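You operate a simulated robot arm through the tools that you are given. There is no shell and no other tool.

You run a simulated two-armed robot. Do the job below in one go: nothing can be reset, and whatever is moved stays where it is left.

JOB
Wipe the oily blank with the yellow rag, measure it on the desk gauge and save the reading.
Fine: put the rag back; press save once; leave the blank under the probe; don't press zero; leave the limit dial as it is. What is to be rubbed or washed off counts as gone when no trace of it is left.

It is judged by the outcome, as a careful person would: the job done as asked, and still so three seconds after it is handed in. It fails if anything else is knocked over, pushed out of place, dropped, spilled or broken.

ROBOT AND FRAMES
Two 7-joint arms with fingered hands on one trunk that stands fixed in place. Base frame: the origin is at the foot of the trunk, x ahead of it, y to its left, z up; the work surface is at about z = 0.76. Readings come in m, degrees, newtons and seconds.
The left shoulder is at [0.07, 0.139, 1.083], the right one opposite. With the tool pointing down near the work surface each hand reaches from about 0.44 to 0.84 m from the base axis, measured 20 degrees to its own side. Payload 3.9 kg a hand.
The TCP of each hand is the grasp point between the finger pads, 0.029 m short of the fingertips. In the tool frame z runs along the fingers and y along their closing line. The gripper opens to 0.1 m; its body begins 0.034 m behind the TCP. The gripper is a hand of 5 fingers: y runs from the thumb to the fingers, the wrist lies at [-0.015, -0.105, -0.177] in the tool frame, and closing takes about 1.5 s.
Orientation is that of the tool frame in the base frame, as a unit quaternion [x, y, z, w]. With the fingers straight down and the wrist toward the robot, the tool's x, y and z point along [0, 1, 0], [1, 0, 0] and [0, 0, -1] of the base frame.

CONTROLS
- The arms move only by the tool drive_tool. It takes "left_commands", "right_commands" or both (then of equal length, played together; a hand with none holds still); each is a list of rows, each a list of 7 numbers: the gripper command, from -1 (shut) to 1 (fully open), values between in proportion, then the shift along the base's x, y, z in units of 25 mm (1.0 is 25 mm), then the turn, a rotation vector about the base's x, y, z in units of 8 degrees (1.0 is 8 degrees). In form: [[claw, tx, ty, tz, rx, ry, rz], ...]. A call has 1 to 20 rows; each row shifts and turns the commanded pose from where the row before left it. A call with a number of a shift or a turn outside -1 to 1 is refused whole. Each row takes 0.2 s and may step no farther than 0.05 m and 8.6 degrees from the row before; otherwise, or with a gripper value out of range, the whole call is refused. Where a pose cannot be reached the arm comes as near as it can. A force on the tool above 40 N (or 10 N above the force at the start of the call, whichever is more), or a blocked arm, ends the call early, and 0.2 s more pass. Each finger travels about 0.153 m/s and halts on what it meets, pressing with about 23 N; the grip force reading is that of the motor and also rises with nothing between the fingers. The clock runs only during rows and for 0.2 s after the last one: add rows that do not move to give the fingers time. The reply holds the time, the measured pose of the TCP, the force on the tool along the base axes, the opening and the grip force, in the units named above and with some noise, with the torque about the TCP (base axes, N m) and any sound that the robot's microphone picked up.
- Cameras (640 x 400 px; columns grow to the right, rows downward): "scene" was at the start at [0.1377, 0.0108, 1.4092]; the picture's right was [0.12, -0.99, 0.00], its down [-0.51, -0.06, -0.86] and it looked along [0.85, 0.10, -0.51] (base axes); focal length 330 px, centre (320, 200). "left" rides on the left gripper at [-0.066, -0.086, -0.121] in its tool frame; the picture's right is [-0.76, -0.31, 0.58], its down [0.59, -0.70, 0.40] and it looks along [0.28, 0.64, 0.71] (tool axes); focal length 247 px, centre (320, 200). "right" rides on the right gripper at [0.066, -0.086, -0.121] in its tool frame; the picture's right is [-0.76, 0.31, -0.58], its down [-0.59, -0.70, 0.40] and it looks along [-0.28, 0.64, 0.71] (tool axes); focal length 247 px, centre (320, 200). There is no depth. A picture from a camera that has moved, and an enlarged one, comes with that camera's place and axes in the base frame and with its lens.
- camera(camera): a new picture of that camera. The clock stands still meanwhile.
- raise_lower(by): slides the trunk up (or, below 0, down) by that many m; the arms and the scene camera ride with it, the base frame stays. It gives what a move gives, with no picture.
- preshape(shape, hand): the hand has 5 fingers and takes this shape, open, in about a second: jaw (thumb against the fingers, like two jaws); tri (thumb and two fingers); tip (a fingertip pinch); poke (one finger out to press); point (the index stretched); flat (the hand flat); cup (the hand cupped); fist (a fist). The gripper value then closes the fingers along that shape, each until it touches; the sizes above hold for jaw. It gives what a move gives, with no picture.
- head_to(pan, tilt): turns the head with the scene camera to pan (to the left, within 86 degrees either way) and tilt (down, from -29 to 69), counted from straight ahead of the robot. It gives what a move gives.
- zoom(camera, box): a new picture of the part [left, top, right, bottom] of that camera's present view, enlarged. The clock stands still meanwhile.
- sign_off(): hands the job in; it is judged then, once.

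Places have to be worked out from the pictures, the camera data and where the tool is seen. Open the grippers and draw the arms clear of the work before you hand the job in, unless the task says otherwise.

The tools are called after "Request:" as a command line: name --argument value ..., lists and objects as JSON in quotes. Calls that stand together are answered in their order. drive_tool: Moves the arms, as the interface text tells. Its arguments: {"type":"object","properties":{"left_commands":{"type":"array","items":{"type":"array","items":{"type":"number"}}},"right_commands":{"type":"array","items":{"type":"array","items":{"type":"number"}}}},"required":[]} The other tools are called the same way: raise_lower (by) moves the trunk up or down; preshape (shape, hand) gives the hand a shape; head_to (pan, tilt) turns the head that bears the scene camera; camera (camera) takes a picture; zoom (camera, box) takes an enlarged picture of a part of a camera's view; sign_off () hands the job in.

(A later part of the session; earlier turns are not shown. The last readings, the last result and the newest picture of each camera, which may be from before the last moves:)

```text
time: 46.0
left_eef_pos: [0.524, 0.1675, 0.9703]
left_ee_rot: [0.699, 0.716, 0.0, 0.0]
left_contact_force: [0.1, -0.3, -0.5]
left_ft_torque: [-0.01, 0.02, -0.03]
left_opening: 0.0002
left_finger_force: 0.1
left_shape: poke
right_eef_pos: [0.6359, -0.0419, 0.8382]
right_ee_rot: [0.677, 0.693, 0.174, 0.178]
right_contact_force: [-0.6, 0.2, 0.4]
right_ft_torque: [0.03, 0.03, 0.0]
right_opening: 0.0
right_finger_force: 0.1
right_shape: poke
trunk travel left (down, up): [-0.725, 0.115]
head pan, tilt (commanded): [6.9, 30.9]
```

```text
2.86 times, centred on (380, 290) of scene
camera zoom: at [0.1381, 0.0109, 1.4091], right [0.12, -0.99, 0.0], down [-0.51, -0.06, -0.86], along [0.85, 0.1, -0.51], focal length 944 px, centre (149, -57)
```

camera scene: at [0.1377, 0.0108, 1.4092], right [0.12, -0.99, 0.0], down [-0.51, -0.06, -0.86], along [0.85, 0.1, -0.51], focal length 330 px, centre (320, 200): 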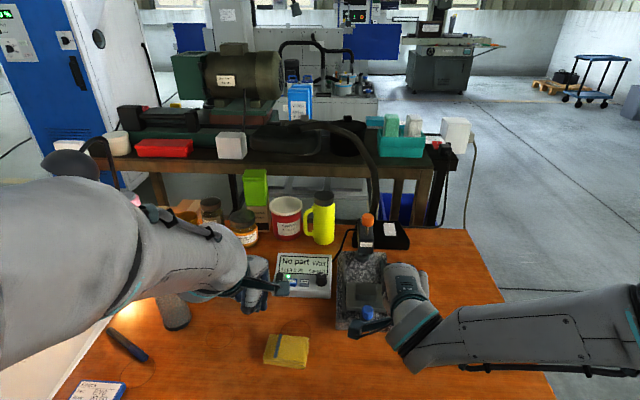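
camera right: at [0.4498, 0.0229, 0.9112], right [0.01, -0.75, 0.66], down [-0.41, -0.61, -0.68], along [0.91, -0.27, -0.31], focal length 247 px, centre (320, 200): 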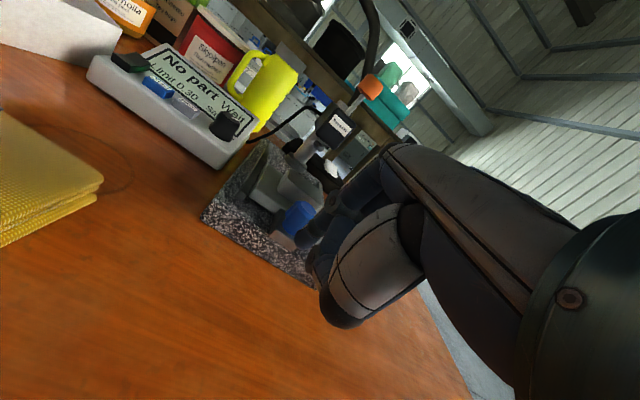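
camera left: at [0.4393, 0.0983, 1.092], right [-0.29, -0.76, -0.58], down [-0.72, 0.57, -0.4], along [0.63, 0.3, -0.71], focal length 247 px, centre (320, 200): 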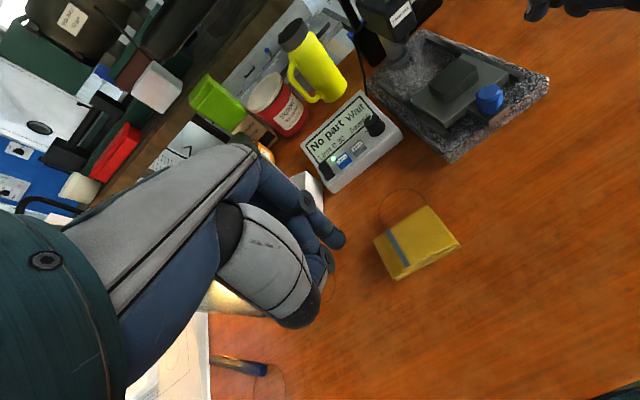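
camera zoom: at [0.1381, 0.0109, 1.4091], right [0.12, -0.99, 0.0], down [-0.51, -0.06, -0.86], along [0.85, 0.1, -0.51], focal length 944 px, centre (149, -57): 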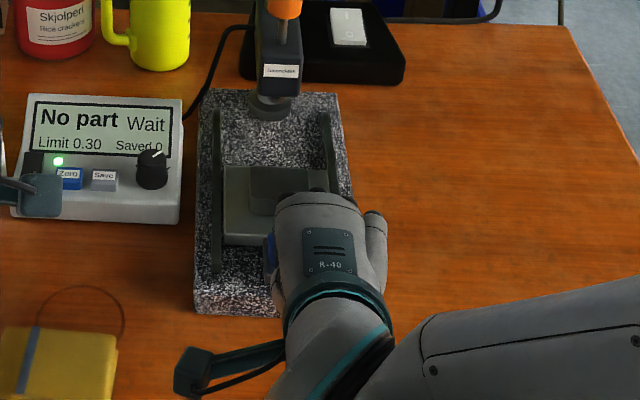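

The carriage slides easily, blank riding along. I continue the push another 65 mm along the rail direction and check.

Request:
drive_tool --right_commands '[[1, 0.26, 0.015, 0, 0, 0, 0], [1, 0.26, 0.015, 0, 0, 0, 0], [1, 0.26, 0.015, 0, 0, 0, 0], [1, 0.26, 0.015, 0, 0, 0, 0], [1, 0.26, 0.015, 0, 0, 0, 0], [1, 0.26, 0.015, 0, 0, 0, 0], [1, 0.26, 0.015, 0, 0, 0, 0], [1, 0.26, 0.015, 0, 0, 0, 0], [1, 0.26, 0.015, 0, 0, 0, 0], [1, 0.26, 0.015, 0, 0, 0, 0], [1, 0, 0, 0, 0, 0, 0]]'

Request:
zoom --camera "left" --box '[350, 0, 560, 170]'

Request:
zoom --camera "scene" --box '[320, 200, 440, 340]'

```text
time: 48.4
left_eef_pos: [0.5221, 0.1672, 0.9701]
left_ee_rot: [0.699, 0.715, 0.0, 0.001]
left_contact_force: [-0.7, 0.3, 0.3]
left_ft_torque: [0.01, -0.03, -0.03]
left_opening: 0.0001
left_finger_force: 0.0
left_shape: poke
right_eef_pos: [0.6997, -0.0368, 0.8391]
right_ee_rot: [0.677, 0.693, 0.173, 0.178]
right_contact_force: [-0.9, -0.2, -0.2]
right_ft_torque: [0.0, -0.01, 0.04]
right_opening: 0.0001
right_finger_force: 0.0
right_shape: poke
trunk travel left (down, up): [-0.725, 0.115]
head pan, tilt (commanded): [6.9, 30.9]
```

```text
2.35 times, centred on (455, 85) of left
camera zoom: at [0.4391, 0.0982, 1.092], right [-0.29, -0.76, -0.58], down [-0.72, 0.57, -0.4], along [0.63, 0.3, -0.71], focal length 581 px, centre (2, 471)
```

zoom: 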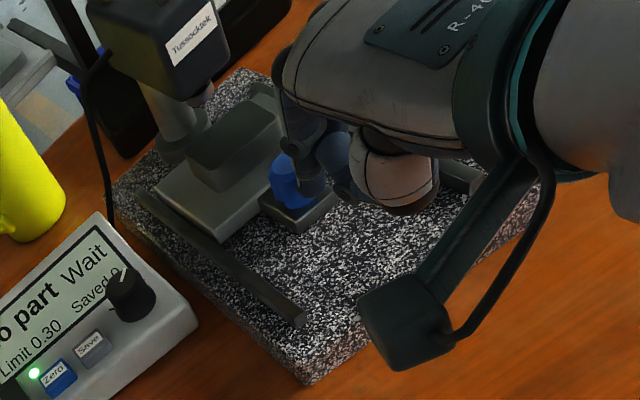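

```text
2.86 times, centred on (380, 270) of scene
camera zoom: at [0.1375, 0.0107, 1.4092], right [0.12, -0.99, 0.0], down [-0.51, -0.06, -0.86], along [0.85, 0.1, -0.51], focal length 944 px, centre (149, 0)
```

zoom: 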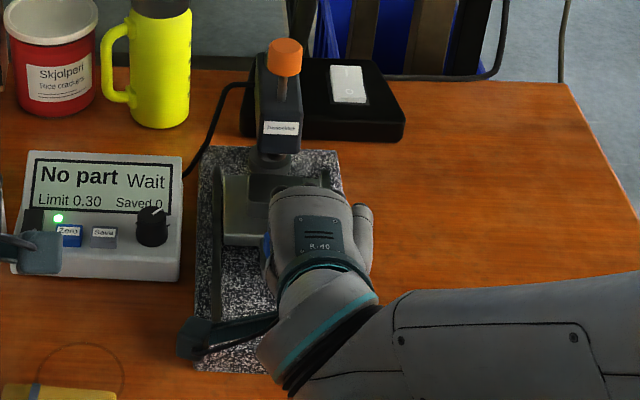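

About 20 mm remain to bring the blank centre under the probe stem. I push 17 mm more slowly and inspect.

Request:
drive_tool --right_commands '[[1, 0.17, 0.01, 0, 0, 0, 0], [1, 0.17, 0.01, 0, 0, 0, 0], [1, 0.17, 0.01, 0, 0, 0, 0], [1, 0.17, 0.01, 0, 0, 0, 0], [1, 0, 0, 0, 0, 0, 0]]'

Request:
zoom --camera "left" --box '[350, 0, 500, 120]'

Request:
zoom --camera "scene" --box '[330, 210, 410, 310]'

Request:
camera --camera "right"

```text
time: 49.6
left_eef_pos: [0.522, 0.1658, 0.9706]
left_ee_rot: [0.699, 0.715, 0.0, 0.0]
left_contact_force: [0.2, 0.0, -0.2]
left_ft_torque: [0.0, 0.01, 0.01]
left_opening: 0.0
left_finger_force: 0.0
left_shape: poke
right_eef_pos: [0.7162, -0.0359, 0.8392]
right_ee_rot: [0.677, 0.693, 0.173, 0.177]
right_contact_force: [-6.6, -0.1, -1.3]
right_ft_torque: [-0.03, 0.1, 0.01]
right_opening: 0.0001
right_finger_force: 0.0
right_shape: poke
trunk travel left (down, up): [-0.725, 0.115]
head pan, tilt (commanded): [6.9, 30.9]
```

```text
3.33 times, centred on (425, 60) of left
camera zoom: at [0.4383, 0.0981, 1.0924], right [-0.29, -0.76, -0.58], down [-0.72, 0.57, -0.4], along [0.64, 0.3, -0.71], focal length 823 px, centre (-30, 667)
```

zoom: 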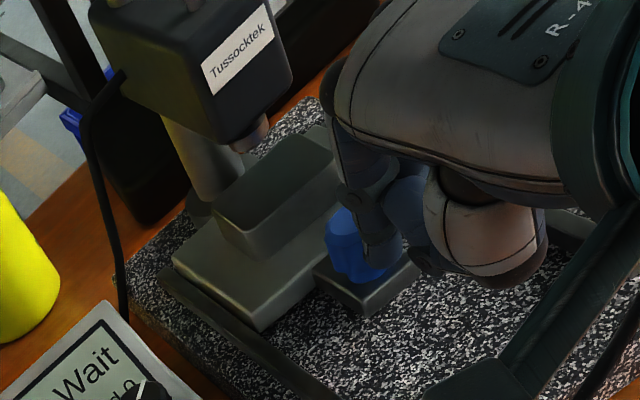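

```text
4.00 times, centred on (370, 260) of scene
camera zoom: at [0.1364, 0.0107, 1.4093], right [0.12, -0.99, 0.0], down [-0.51, -0.06, -0.86], along [0.85, 0.1, -0.51], focal length 1322 px, centre (120, -40)
```

zoom: 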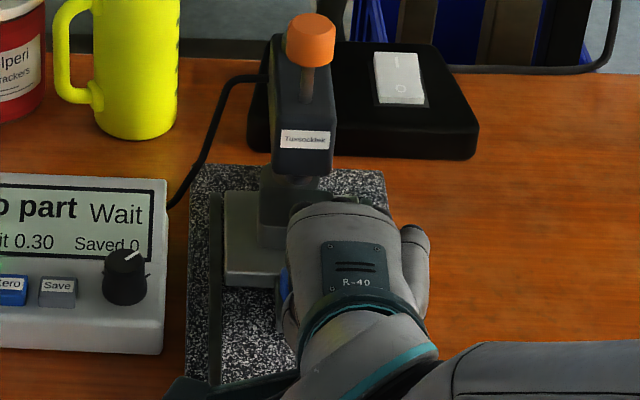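

```text
taken
camera right: at [0.5815, 0.0272, 0.9023], right [0.01, -0.75, 0.66], down [-0.41, -0.61, -0.68], along [0.91, -0.27, -0.31], focal length 247 px, centre (320, 200)
```

right: 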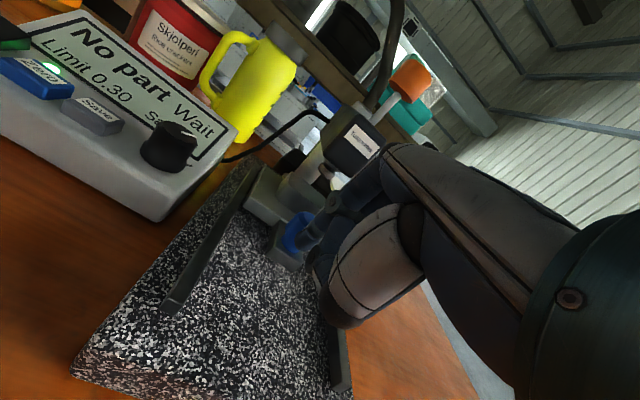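

A −6.6 N reaction says the carriage has reached its stop. I zoom in to see where the blank lies relative to the probe foot.

Request:
zoom --camera "right" --box '[230, 110, 390, 270]'

Request:
zoom --camera "left" --box '[380, 0, 450, 70]'

```text
2.50 times, centred on (310, 190) of right
camera zoom: at [0.5815, 0.0272, 0.9023], right [0.01, -0.75, 0.66], down [-0.41, -0.61, -0.68], along [0.91, -0.27, -0.31], focal length 617 px, centre (345, 225)
```

zoom: 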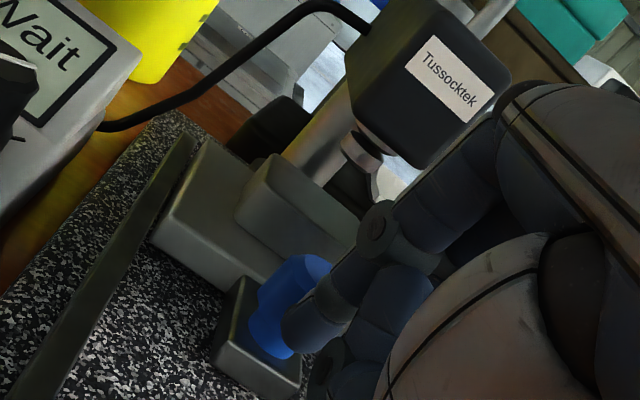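

```text
5.71 times, centred on (415, 35) of left
camera zoom: at [0.4383, 0.0981, 1.0924], right [-0.29, -0.76, -0.58], down [-0.72, 0.57, -0.4], along [0.64, 0.3, -0.71], focal length 1411 px, centre (-223, 1143)
```

zoom: 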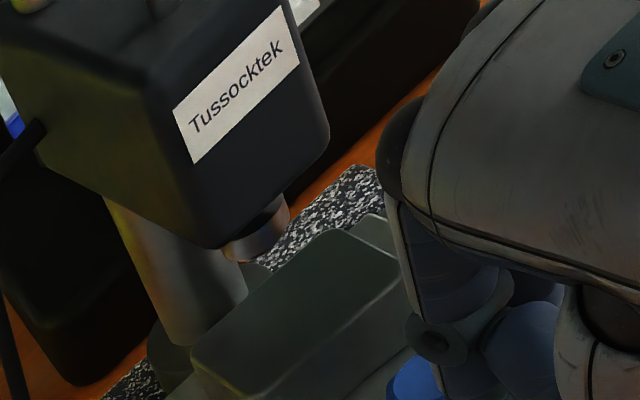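

The carriage is at its stop; to judge alignment unobstructed I back the right finger straight out and lift it away.

Request:
drive_tool --right_commands '[[1, -0.4, 0, 0, 0, 0, 0], [1, -0.8, 0, 0, 0, 0, 0], [1, -0.8, 0, 0, 0, 0, 0], [1, -0.8, 0, 0.2, 0, 0, 0], [1, -0.8, -0.3, 0.8, 0, 0, 0], [1, -0.5, -0.8, 0.8, 0, 0, 0], [1, 0, -0.8, 0.8, 0, 0, 0], [1, 0, -0.8, 0.8, 0, 0, 0], [1, 0, -0.8, 0.8, 0, 0, 0], [1, 0, 0, 0, 0, 0, 0]]'

Request:
zoom --camera "left" --box '[360, 0, 500, 120]'

Request:
zoom --camera "scene" --box '[330, 205, 400, 300]'

Request:
camera --camera "right"

```text
time: 51.8
left_eef_pos: [0.5224, 0.1658, 0.97]
left_ee_rot: [0.698, 0.716, -0.001, 0.001]
left_contact_force: [0.0, 0.4, 0.0]
left_ft_torque: [0.0, -0.03, 0.0]
left_opening: 0.0002
left_finger_force: 0.2
left_shape: poke
right_eef_pos: [0.6141, -0.1233, 0.9432]
right_ee_rot: [0.676, 0.694, 0.173, 0.177]
right_contact_force: [-0.3, 0.2, -0.1]
right_ft_torque: [-0.05, 0.0, 0.02]
right_opening: 0.0
right_finger_force: 0.0
right_shape: poke
trunk travel left (down, up): [-0.725, 0.115]
head pan, tilt (commanded): [6.9, 30.9]
```

```text
3.33 times, centred on (430, 60) of left
camera zoom: at [0.4396, 0.0988, 1.0917], right [-0.29, -0.77, -0.58], down [-0.72, 0.57, -0.4], along [0.63, 0.3, -0.71], focal length 823 px, centre (-47, 667)
```

zoom: 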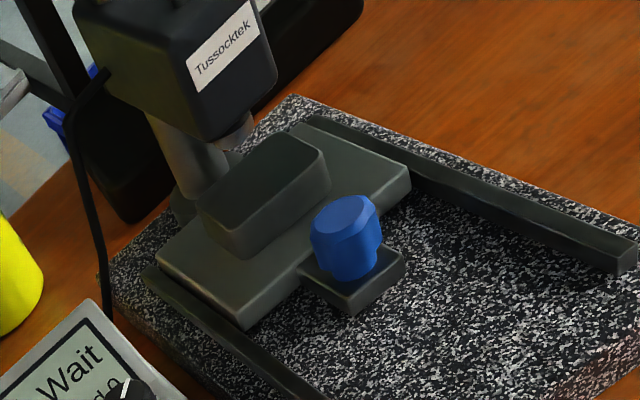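

```text
4.21 times, centred on (365, 252) of scene
camera zoom: at [0.1382, 0.0115, 1.4091], right [0.12, -0.99, 0.0], down [-0.51, -0.06, -0.86], along [0.85, 0.1, -0.51], focal length 1391 px, centre (130, -21)
```

zoom: 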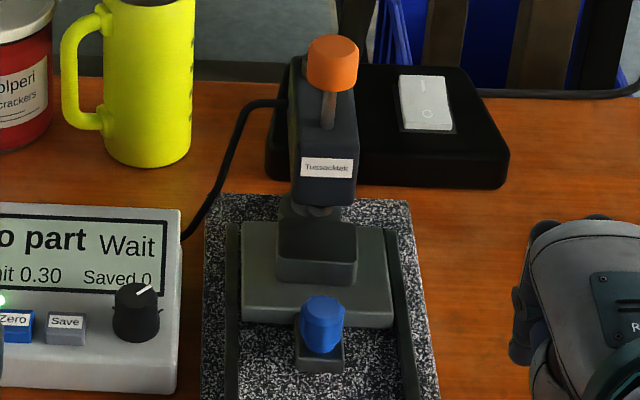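

```text
taken
camera right: at [0.4799, -0.06, 1.0078], right [0.01, -0.75, 0.66], down [-0.41, -0.61, -0.68], along [0.91, -0.27, -0.31], focal length 247 px, centre (320, 200)
```

right: 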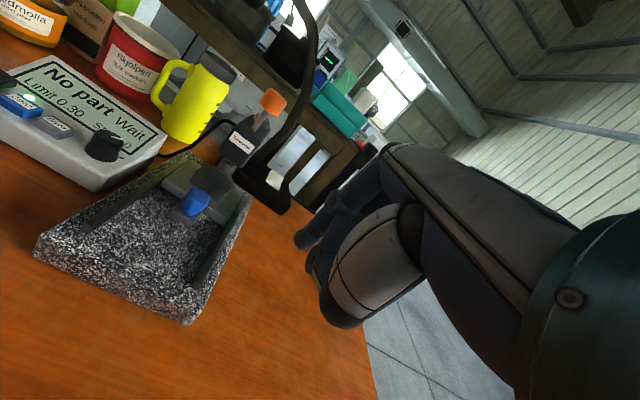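

I need to know whether the foot will land well on the blank, so I zoom in hard on the gap between foot and blank from both cameras.

Request:
zoom --camera "scene" --box '[360, 244, 390, 276]'

Request:
zoom --camera "left" --box '[410, 20, 465, 80]'

Request:
zoom --camera "right" --box '[190, 110, 270, 220]'

```text
12.50 times, centred on (375, 260) of scene
camera zoom: at [0.1382, 0.0115, 1.4091], right [0.12, -0.99, 0.0], down [-0.51, -0.06, -0.86], along [0.85, 0.1, -0.51], focal length 4130 px, centre (-368, -550)
```

zoom: 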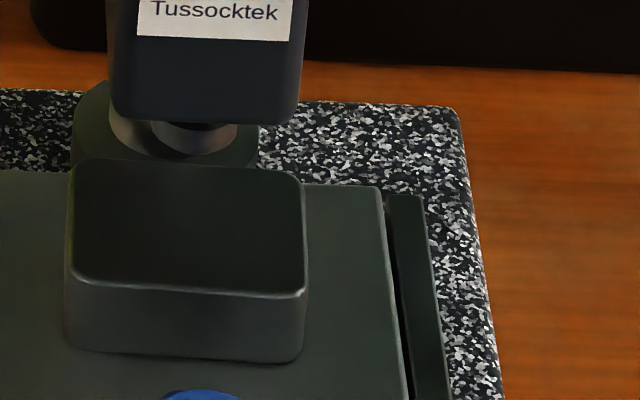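

```text
6.67 times, centred on (438, 50) of left
camera zoom: at [0.4396, 0.0988, 1.0917], right [-0.29, -0.77, -0.58], down [-0.72, 0.57, -0.4], along [0.63, 0.3, -0.71], focal length 1646 px, centre (-463, 1200)
```

zoom: 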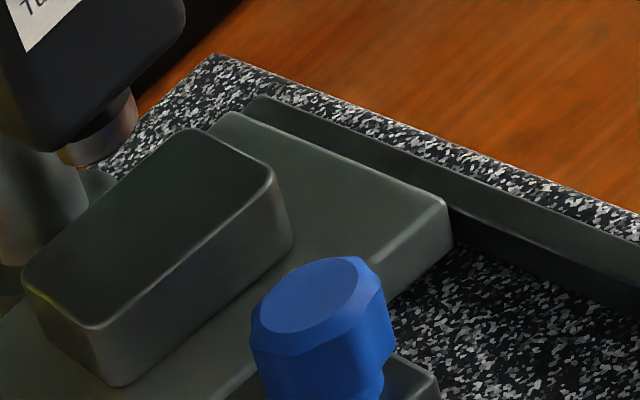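

```text
3.64 times, centred on (230, 165) of right
camera zoom: at [0.4799, -0.06, 1.0078], right [0.01, -0.75, 0.66], down [-0.41, -0.61, -0.68], along [0.91, -0.27, -0.31], focal length 898 px, centre (647, 327)
```

zoom: 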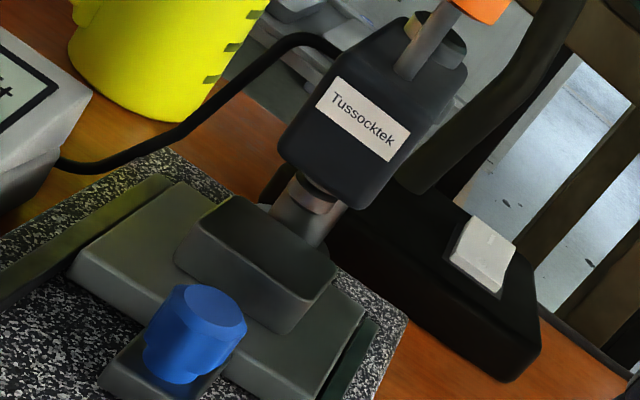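

I zoom further on the foot itself for a more accurate fix.

Request:
zoom --camera "left" --box '[410, 24, 434, 50]'

Request:
zoom --camera "scene" --box '[364, 246, 384, 264]'

Request:
zoom --camera "right" --box '[215, 150, 245, 185]'

```text
15.38 times, centred on (422, 37) of left
camera zoom: at [0.4396, 0.0988, 1.0917], right [-0.29, -0.77, -0.58], down [-0.72, 0.57, -0.4], along [0.63, 0.3, -0.71], focal length 3800 px, centre (-1249, 2708)
```

zoom: 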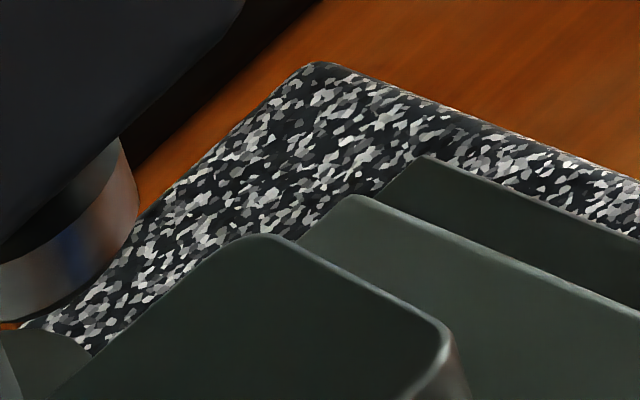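

```text
16.00 times, centred on (374, 255) of scene
camera zoom: at [0.1382, 0.0115, 1.4091], right [0.12, -0.99, 0.0], down [-0.51, -0.06, -0.86], along [0.85, 0.1, -0.51], focal length 5287 px, centre (-544, -680)
```

zoom: 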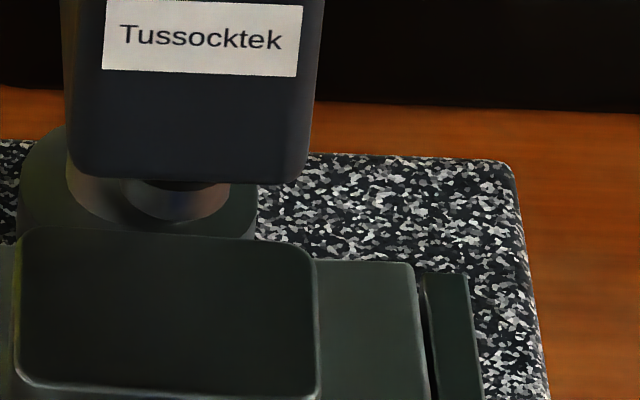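

```text
11.43 times, centred on (230, 168) of right
camera zoom: at [0.4799, -0.06, 1.0078], right [0.01, -0.75, 0.66], down [-0.41, -0.61, -0.68], along [0.91, -0.27, -0.31], focal length 2823 px, centre (1349, 571)
```

zoom: 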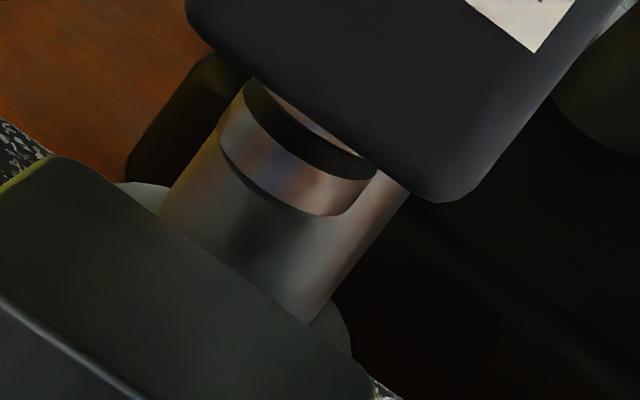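

The foot bottom triangulates to about (0.809, −0.025, 0.85), over the blank (x 0.786–0.822, top ≈ 0.826), with ~24 mm still to come down. I fix the orange knob's position the same way.

Request:
zoom --camera "right" --box '[225, 75, 305, 165]'

Request:
zoom --camera "scene" --box '[345, 205, 390, 250]'

Request:
zoom --camera "left" --box '[350, 0, 430, 50]'

```text
4.44 times, centred on (265, 120) of right
camera zoom: at [0.4799, -0.06, 1.0078], right [0.01, -0.75, 0.66], down [-0.41, -0.61, -0.68], along [0.91, -0.27, -0.31], focal length 1098 px, centre (564, 556)
```

zoom: 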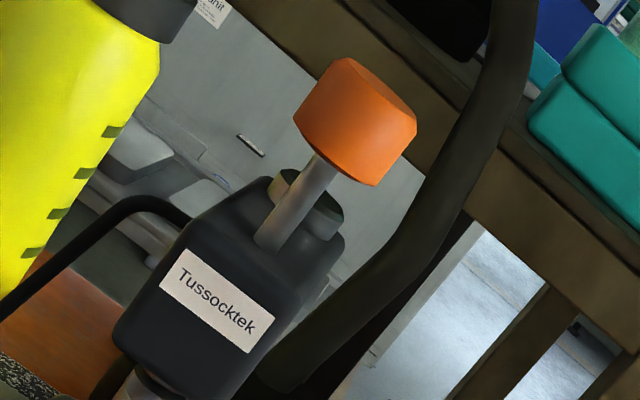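

```text
8.89 times, centred on (368, 228) of scene
camera zoom: at [0.1382, 0.0115, 1.4091], right [0.12, -0.99, 0.0], down [-0.51, -0.06, -0.86], along [0.85, 0.1, -0.51], focal length 2937 px, centre (-102, -44)
```

zoom: 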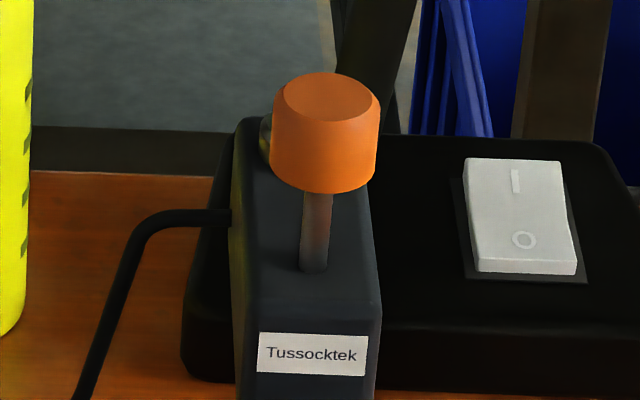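

```text
8.00 times, centred on (390, 25) of left
camera zoom: at [0.4396, 0.0988, 1.0917], right [-0.29, -0.77, -0.58], down [-0.72, 0.57, -0.4], along [0.63, 0.3, -0.71], focal length 1976 px, centre (-240, 1600)
```

zoom: 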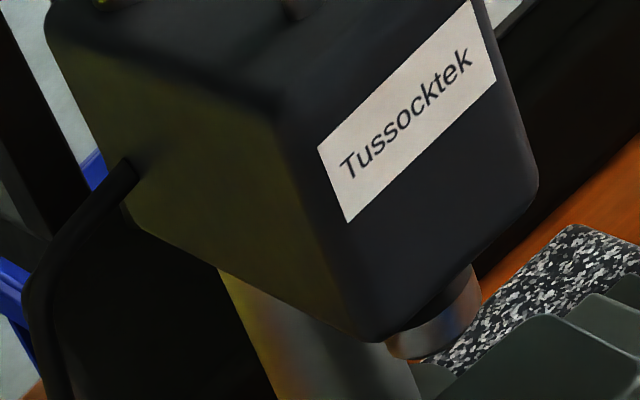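

The orange knob's top is about (0.811, −0.025, 0.967), in line with the foot. I raise the right hand, bring it more upright, and move its fingertip above the orange knob.

Request:
drive_tool --right_commands '[[1, 0, 0, 1, 0, 0.575, 0], [1, 0, 0, 1, 0, 0.575, 0], [1, 0, 0, 1, 0, 0.575, 0], [1, 0.945, 0.455, 0, 0, 0, 0], [1, 0.945, 0.455, 0, 0, 0, 0], [1, 0.945, 0.455, 0, 0, 0, 0], [1, 0.945, 0.455, 0, 0, 0, 0], [1, 0.945, 0.455, 0, 0, 0, 0], [1, 0.945, 0.455, 0, 0, 0, 0], [1, 0.945, 0.455, 0, 0, 0, 0], [1, 0.945, 0.455, 0, 0, 0, 0], [1, 0, 0, 0, 0, 0, 0]]'

Request:
zoom --camera "scene" --box '[310, 150, 430, 270]'

Request:
camera --camera "right"

Request:
camera --camera "left"

```text
time: 54.4
left_eef_pos: [0.5223, 0.1655, 0.9717]
left_ee_rot: [0.698, 0.716, 0.001, 0.001]
left_contact_force: [-0.3, -0.2, 0.6]
left_ft_torque: [0.01, -0.03, -0.01]
left_opening: 0.0002
left_finger_force: 0.0
left_shape: poke
right_eef_pos: [0.8023, -0.0356, 1.0194]
right_ee_rot: [0.692, 0.71, 0.091, 0.093]
right_contact_force: [-0.6, 0.3, -0.1]
right_ft_torque: [0.0, 0.02, 0.0]
right_opening: 0.0
right_finger_force: 0.0
right_shape: poke
trunk travel left (down, up): [-0.725, 0.115]
head pan, tilt (commanded): [6.9, 30.9]
```

```text
3.33 times, centred on (370, 210) of scene
camera zoom: at [0.1367, 0.0105, 1.4093], right [0.12, -0.99, 0.0], down [-0.51, -0.06, -0.86], along [0.85, 0.1, -0.51], focal length 1101 px, centre (153, 167)
```

zoom: 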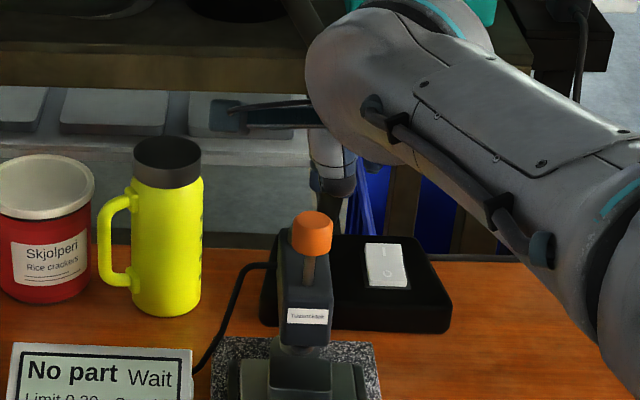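

```text
taken
camera right: at [0.6865, 0.0283, 1.1135], right [0.17, -0.75, 0.64], down [-0.56, -0.61, -0.56], along [0.81, -0.27, -0.52], focal length 247 px, centre (320, 200)
```

right: 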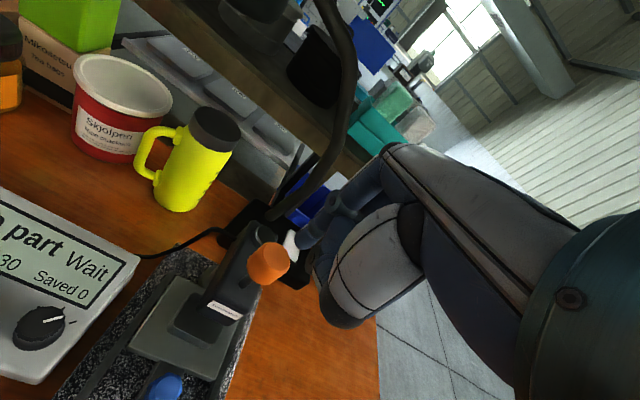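

```text
taken
camera left: at [0.4385, 0.098, 1.0923], right [-0.29, -0.76, -0.58], down [-0.72, 0.57, -0.4], along [0.64, 0.3, -0.71], focal length 247 px, centre (320, 200)
```

left: 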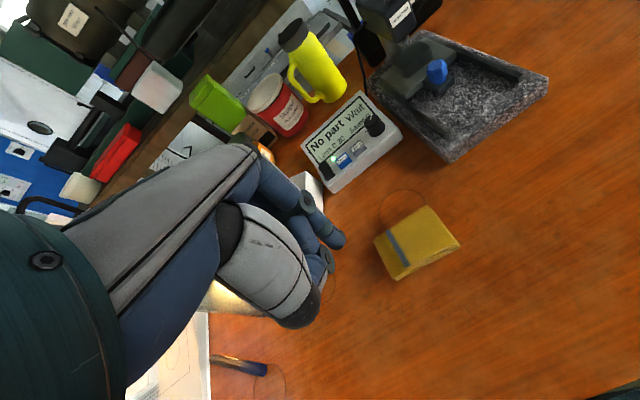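

The fingertip projects to about 4 mm right of the knob's axis. I correct that and lower to just touch the knob.

Request:
drive_tool --right_commands '[[1, 0, 0.16, -0.3, 0, 0, 0], [1, 0, 0, -0.3, 0, 0, 0], [1, 0, 0, -0.2, 0, 0, 0], [1, 0, 0, -0.16, 0, 0, 0], [1, 0, 0, 0, 0, 0, 0]]'

Request:
zoom --camera "scene" --box '[320, 180, 420, 280]'

Request:
zoom --camera "right" --box '[180, 180, 360, 340]'

```text
time: 55.6
left_eef_pos: [0.5231, 0.1664, 0.9703]
left_ee_rot: [0.699, 0.715, 0.0, -0.001]
left_contact_force: [-0.1, -0.6, 0.0]
left_ft_torque: [0.01, 0.0, 0.02]
left_opening: 0.0
left_finger_force: 0.1
left_shape: poke
right_eef_pos: [0.8035, -0.0287, 0.9963]
right_ee_rot: [0.692, 0.71, 0.091, 0.094]
right_contact_force: [-0.9, -0.5, 0.0]
right_ft_torque: [-0.04, 0.01, -0.01]
right_opening: 0.0
right_finger_force: 0.0
right_shape: poke
trunk travel left (down, up): [-0.725, 0.115]
head pan, tilt (commanded): [6.9, 30.9]
```

```text
4.00 times, centred on (370, 230) of scene
camera zoom: at [0.1376, 0.0108, 1.4092], right [0.12, -0.99, 0.0], down [-0.51, -0.06, -0.86], along [0.85, 0.1, -0.51], focal length 1322 px, centre (120, 80)
```

zoom: 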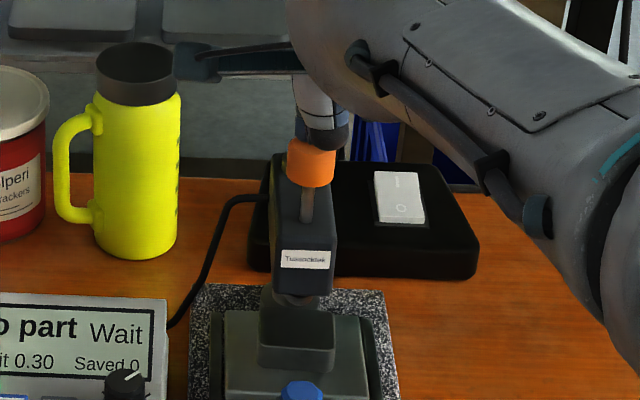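

```text
2.50 times, centred on (270, 260) of right
camera zoom: at [0.6878, 0.0343, 1.0901], right [0.16, -0.75, 0.64], down [-0.56, -0.61, -0.56], along [0.81, -0.27, -0.52], focal length 617 px, centre (445, 50)
```

zoom: 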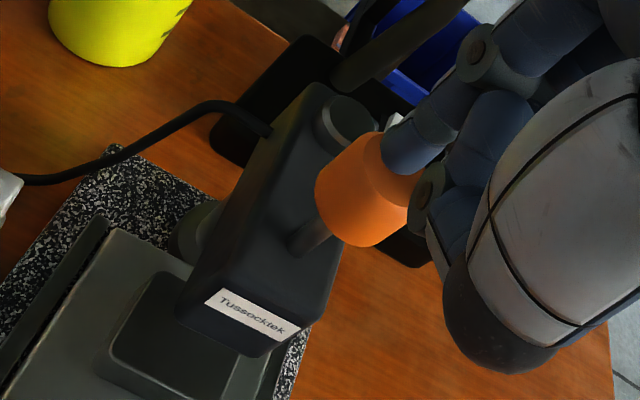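

The fingertip is right on top of the knob, almost touching. I press down in small steps and watch the force and the display.

Request:
drive_tool --right_commands '[[1, 0, 0.04, -0.1, 0, 0, 0], [1, 0, 0, -0.1, 0, 0, 0], [1, 0, 0, -0.1, 0, 0, 0], [1, 0, 0, -0.1, 0, 0, 0], [1, 0, 0, 0, 0, 0, 0]]'

Request:
zoom --camera "scene" --box '[270, 200, 410, 300]'

Request:
zoom --camera "right" --box '[180, 180, 360, 340]'

```text
time: 56.8
left_eef_pos: [0.5231, 0.1663, 0.9715]
left_ee_rot: [0.698, 0.716, 0.0, 0.0]
left_contact_force: [-0.4, 0.1, 0.5]
left_ft_torque: [0.0, -0.01, 0.02]
left_opening: 0.0003
left_finger_force: 0.1
left_shape: poke
right_eef_pos: [0.8039, -0.0274, 0.9864]
right_ee_rot: [0.692, 0.71, 0.091, 0.093]
right_contact_force: [0.0, -0.5, 0.0]
right_ft_torque: [-0.01, 0.04, 0.01]
right_opening: 0.0
right_finger_force: 0.1
right_shape: poke
trunk travel left (down, up): [-0.725, 0.115]
head pan, tilt (commanded): [6.9, 30.9]
```

```text
4.00 times, centred on (340, 250) of scene
camera zoom: at [0.1379, 0.0108, 1.4092], right [0.12, -0.99, 0.0], down [-0.51, -0.06, -0.86], along [0.85, 0.1, -0.51], focal length 1322 px, centre (240, 0)
```

zoom: 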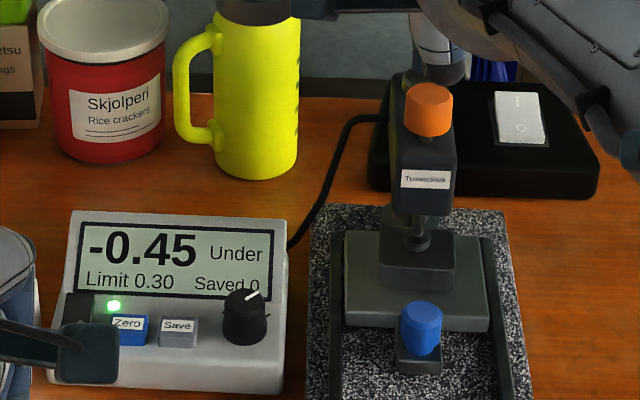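

```text
2.50 times, centred on (270, 260) of right
camera zoom: at [0.6885, 0.0355, 1.0796], right [0.17, -0.75, 0.64], down [-0.56, -0.61, -0.56], along [0.81, -0.27, -0.52], focal length 617 px, centre (445, 50)
```

zoom: 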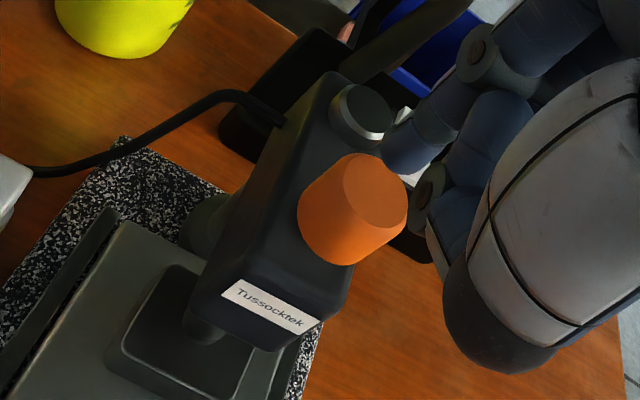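

The probe dropped and now rests on the blank; the display reads −0.45 Under. I lift the right finger slightly clear and zoom to see the foot on the blank and whether the reading is steady.

Request:
drive_tool --right_commands '[[1, 0, 0, 0.4, 0, 0, 0], [1, 0, -0.3, 0.8, 0, 0, 0], [1, 0, -0.3, 0.8, 0, 0, 0], [1, 0, 0, 0, 0, 0, 0]]'

Request:
zoom --camera "scene" --box '[270, 245, 340, 300]'

Request:
zoom --camera "scene" --box '[355, 215, 395, 275]'

Request:
zoom --camera "left" --box '[350, 0, 470, 90]'

Request:
camera --camera "right"

```text
time: 57.8
left_eef_pos: [0.5231, 0.1668, 0.9706]
left_ee_rot: [0.699, 0.715, 0.0, -0.001]
left_contact_force: [0.3, -0.6, 0.5]
left_ft_torque: [0.03, 0.01, 0.0]
left_opening: 0.0
left_finger_force: 0.0
left_shape: poke
right_eef_pos: [0.8029, -0.0425, 1.0339]
right_ee_rot: [0.692, 0.71, 0.091, 0.094]
right_contact_force: [0.6, -0.7, 0.2]
right_ft_torque: [-0.02, -0.02, 0.02]
right_opening: 0.0001
right_finger_force: 0.1
right_shape: poke
trunk travel left (down, up): [-0.725, 0.115]
head pan, tilt (commanded): [6.9, 30.9]
```

```text
7.27 times, centred on (305, 272) of scene
camera zoom: at [0.138, 0.0109, 1.4091], right [0.12, -0.99, 0.0], down [-0.51, -0.06, -0.86], along [0.85, 0.1, -0.51], focal length 2403 px, centre (429, -327)
```

zoom: 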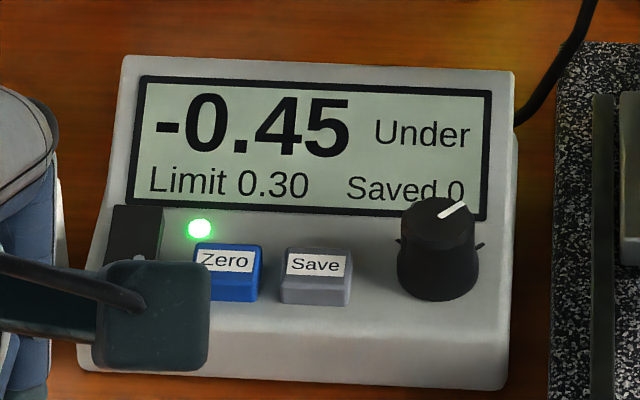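

```text
6.67 times, centred on (375, 245) of scene
camera zoom: at [0.138, 0.0109, 1.4091], right [0.12, -0.99, 0.0], down [-0.51, -0.06, -0.86], along [0.85, 0.1, -0.51], focal length 2203 px, centre (-47, -100)
```

zoom: 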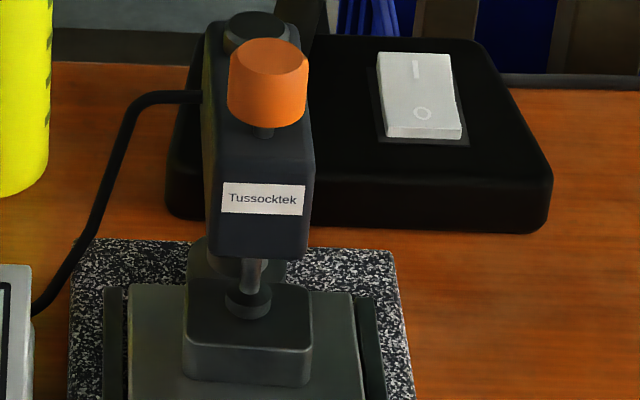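

```text
4.44 times, centred on (410, 45) of left
camera zoom: at [0.4395, 0.0983, 1.0918], right [-0.29, -0.76, -0.58], down [-0.72, 0.57, -0.4], along [0.63, 0.3, -0.71], focal length 1098 px, centre (-80, 889)
```

zoom: 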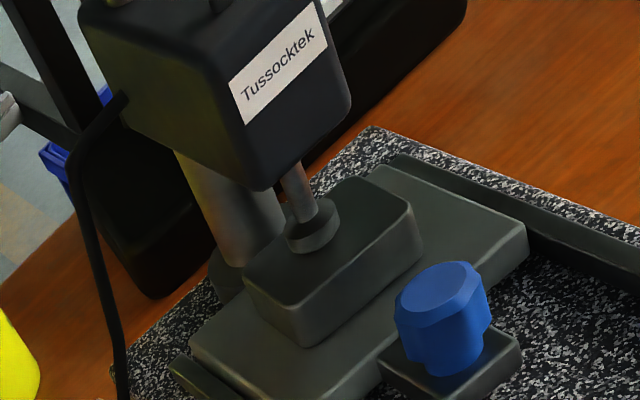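

```text
taken
camera right: at [0.6879, 0.021, 1.1287], right [0.17, -0.75, 0.64], down [-0.56, -0.61, -0.56], along [0.81, -0.27, -0.52], focal length 247 px, centre (320, 200)
```

right: 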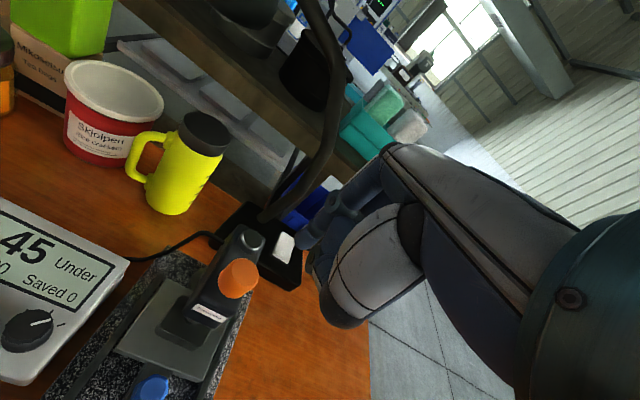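

The foot sits squarely on the blank and −0.45 holds steady. I withdraw the right arm well clear, then zoom on the Save button from the left camera.

Request:
drive_tool --right_commands '[[1, -0.3, -0.8, 0.5, 0, 0, 0], [1, -0.8, -0.8, 0.5, 0, 0, 0], [1, -0.9, -0.9, 0.5, 0, 0, 0], [1, -0.9, -0.9, 0.3, 0, 0, 0], [1, -0.9, -0.9, 0, 0, 0.4, 0], [1, -0.9, -0.9, 0, 0, 0.4, 0], [1, -0.9, -0.9, 0, 0, 0.4, 0], [1, -0.9, -0.9, 0, 0, 0.4, 0], [1, -0.9, -0.9, 0, 0, 0.3, 0], [1, -0.9, -0.9, 0, 0, 0, 0], [1, -0.9, -0.9, 0, 0, 0, 0], [1, 0, 0, 0, 0, 0, 0]]'

Request:
zoom --camera "left" --box '[290, 80, 410, 200]'

Request:
camera --camera "left"

Request:
camera --camera "scene"

```text
time: 60.4
left_eef_pos: [0.5235, 0.1657, 0.9709]
left_ee_rot: [0.698, 0.716, -0.001, 0.001]
left_contact_force: [-0.4, -0.7, -0.5]
left_ft_torque: [-0.02, 0.01, -0.02]
left_opening: 0.0
left_finger_force: 0.1
left_shape: poke
right_eef_pos: [0.5729, -0.2856, 1.0807]
right_ee_rot: [0.698, 0.716, -0.001, -0.002]
right_contact_force: [0.0, -0.4, -0.4]
right_ft_torque: [0.02, 0.01, -0.02]
right_opening: 0.0
right_finger_force: 0.0
right_shape: poke
trunk travel left (down, up): [-0.725, 0.115]
head pan, tilt (commanded): [6.9, 30.9]
```

```text
3.33 times, centred on (350, 140) of left
camera zoom: at [0.4397, 0.0985, 1.0917], right [-0.29, -0.76, -0.58], down [-0.72, 0.57, -0.4], along [0.63, 0.3, -0.71], focal length 823 px, centre (220, 400)
```

zoom: 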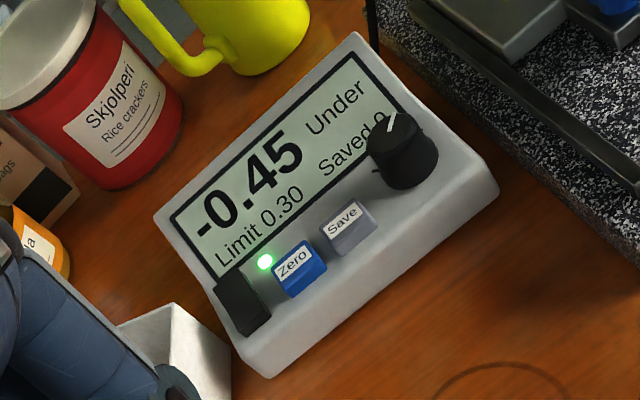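

```text
taken
camera left: at [0.4397, 0.0985, 1.0917], right [-0.29, -0.76, -0.58], down [-0.72, 0.57, -0.4], along [0.63, 0.3, -0.71], focal length 247 px, centre (320, 200)
```

left: 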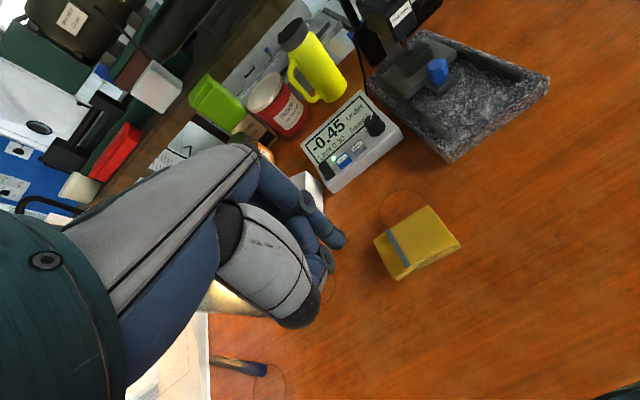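

```text
taken
camera scene: at [0.1383, 0.0111, 1.4091], right [0.12, -0.99, 0.0], down [-0.51, -0.06, -0.86], along [0.85, 0.1, -0.51], focal length 330 px, centre (320, 200)
```

scene: 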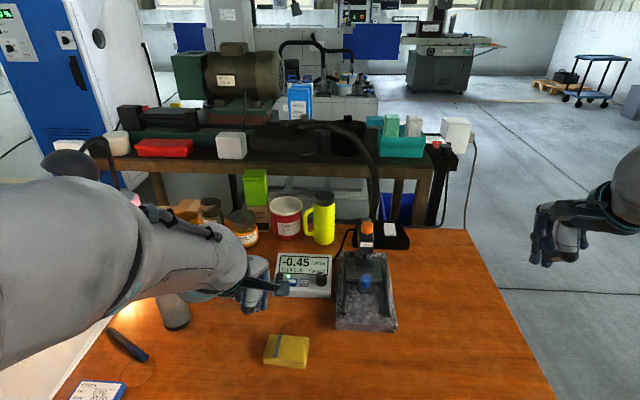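

Save is at about (0.741, 0.123, 0.801), with Zero ~32 mm to its left and the dial ~40 mm to its right. I bring the left fingertip above Save, staying high.

Request:
drive_tool --left_commands '[[1, 0.9, -0.16, -0.2, 0, 0, 0], [1, 0.9, -0.16, -0.2, 0, 0, 0], [1, 0.9, -0.16, -0.2, 0, 0, 0], [1, 0.9, -0.16, -0.2, 0, 0, 0], [1, 0.9, -0.16, -0.2, 0, 0, 0], [1, 0.9, -0.16, -0.2, 0, 0, 0], [1, 0.9, -0.16, -0.2, 0, 0, 0], [1, 0.9, -0.16, -0.2, 0, 0, 0], [1, 0, 0, 0, 0, 0, 0]]'

Request:
zoom --camera "scene" --box '[240, 200, 380, 310]'

Request:
camera --camera "left"

Request:
camera --camera "right"

```text
time: 62.4
left_eef_pos: [0.7032, 0.1354, 0.9317]
left_ee_rot: [0.699, 0.716, 0.0, 0.001]
left_contact_force: [-0.3, 0.2, 0.4]
left_ft_torque: [0.0, 0.01, -0.03]
left_opening: 0.0002
left_finger_force: 0.0
left_shape: poke
right_eef_pos: [0.5717, -0.2852, 1.0807]
right_ee_rot: [0.698, 0.716, -0.002, -0.002]
right_contact_force: [-0.4, 0.1, -0.1]
right_ft_torque: [0.0, 0.0, -0.01]
right_opening: 0.0002
right_finger_force: 0.1
right_shape: poke
trunk travel left (down, up): [-0.725, 0.115]
head pan, tilt (commanded): [6.9, 30.9]
```

```text
3.64 times, centred on (310, 255) of scene
camera zoom: at [0.137, 0.0108, 1.4093], right [0.12, -0.99, 0.0], down [-0.51, -0.06, -0.86], along [0.85, 0.1, -0.51], focal length 1202 px, centre (356, 0)
```

zoom: 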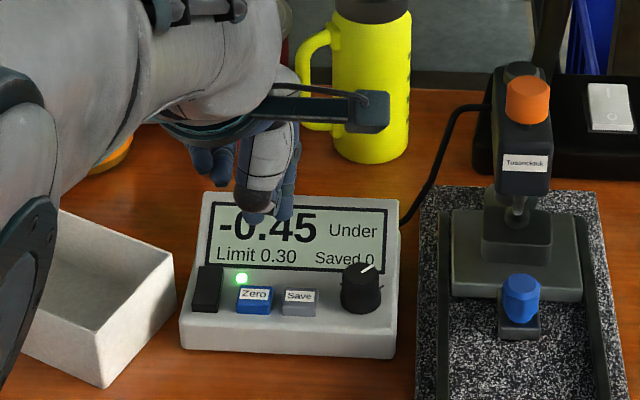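

```text
taken
camera left: at [0.62, 0.0667, 1.0521], right [-0.29, -0.76, -0.58], down [-0.72, 0.57, -0.4], along [0.63, 0.3, -0.71], focal length 247 px, centre (320, 200)
```

left: 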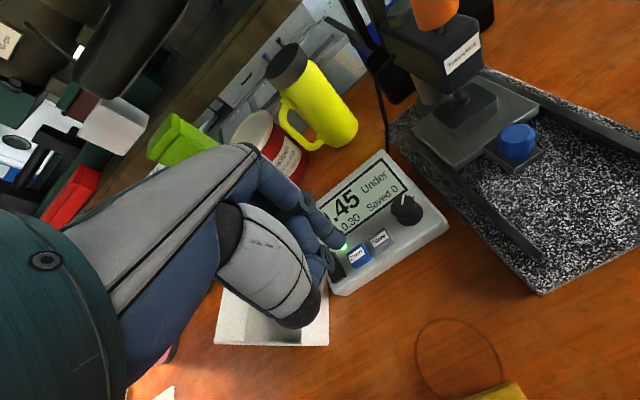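

```text
taken
camera right: at [0.4858, -0.2222, 1.2014], right [0.33, -0.75, 0.58], down [-0.69, -0.61, -0.4], along [0.65, -0.27, -0.71], focal length 247 px, centre (320, 200)
```

right: 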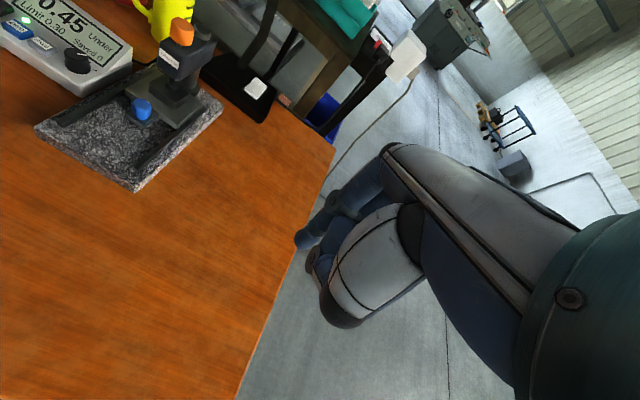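

The index tip sits where expected, but the thumb tip hangs close beside it, so I zoom in to see whether it could brush Zero.

Request:
zoom --camera "scene" --box '[280, 220, 330, 275]'

Request:
zoom --camera "left" --box '[280, 170, 400, 300]'

Request:
zoom --camera "right" --box '[0, 0, 130, 100]'

```text
7.27 times, centred on (305, 248) of scene
camera zoom: at [0.137, 0.0108, 1.4093], right [0.12, -0.99, 0.0], down [-0.51, -0.06, -0.86], along [0.85, 0.1, -0.51], focal length 2403 px, centre (429, -146)
```

zoom: 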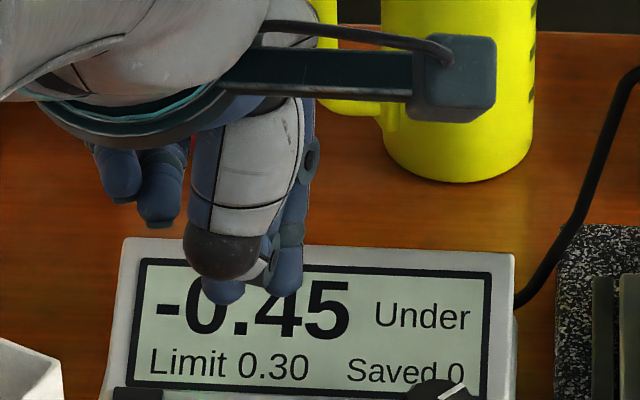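

```text
3.08 times, centred on (340, 235) of left
camera zoom: at [0.62, 0.0667, 1.0521], right [-0.29, -0.76, -0.58], down [-0.72, 0.57, -0.4], along [0.63, 0.3, -0.71], focal length 760 px, centre (258, 92)
```

zoom: 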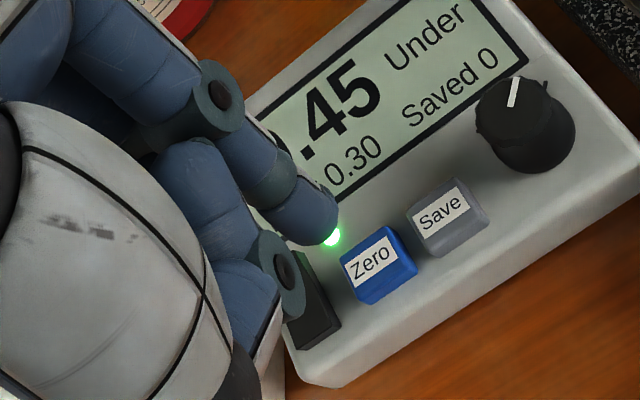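

```text
4.00 times, centred on (65, 50) of right
camera zoom: at [0.4858, -0.2222, 1.2014], right [0.33, -0.75, 0.58], down [-0.69, -0.61, -0.4], along [0.65, -0.27, -0.71], focal length 988 px, centre (1340, 800)
```

zoom: 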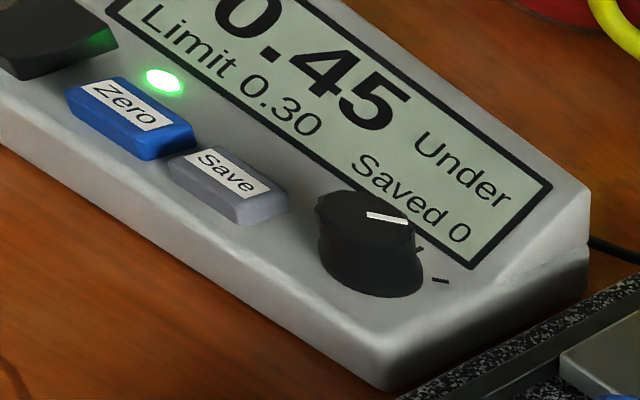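

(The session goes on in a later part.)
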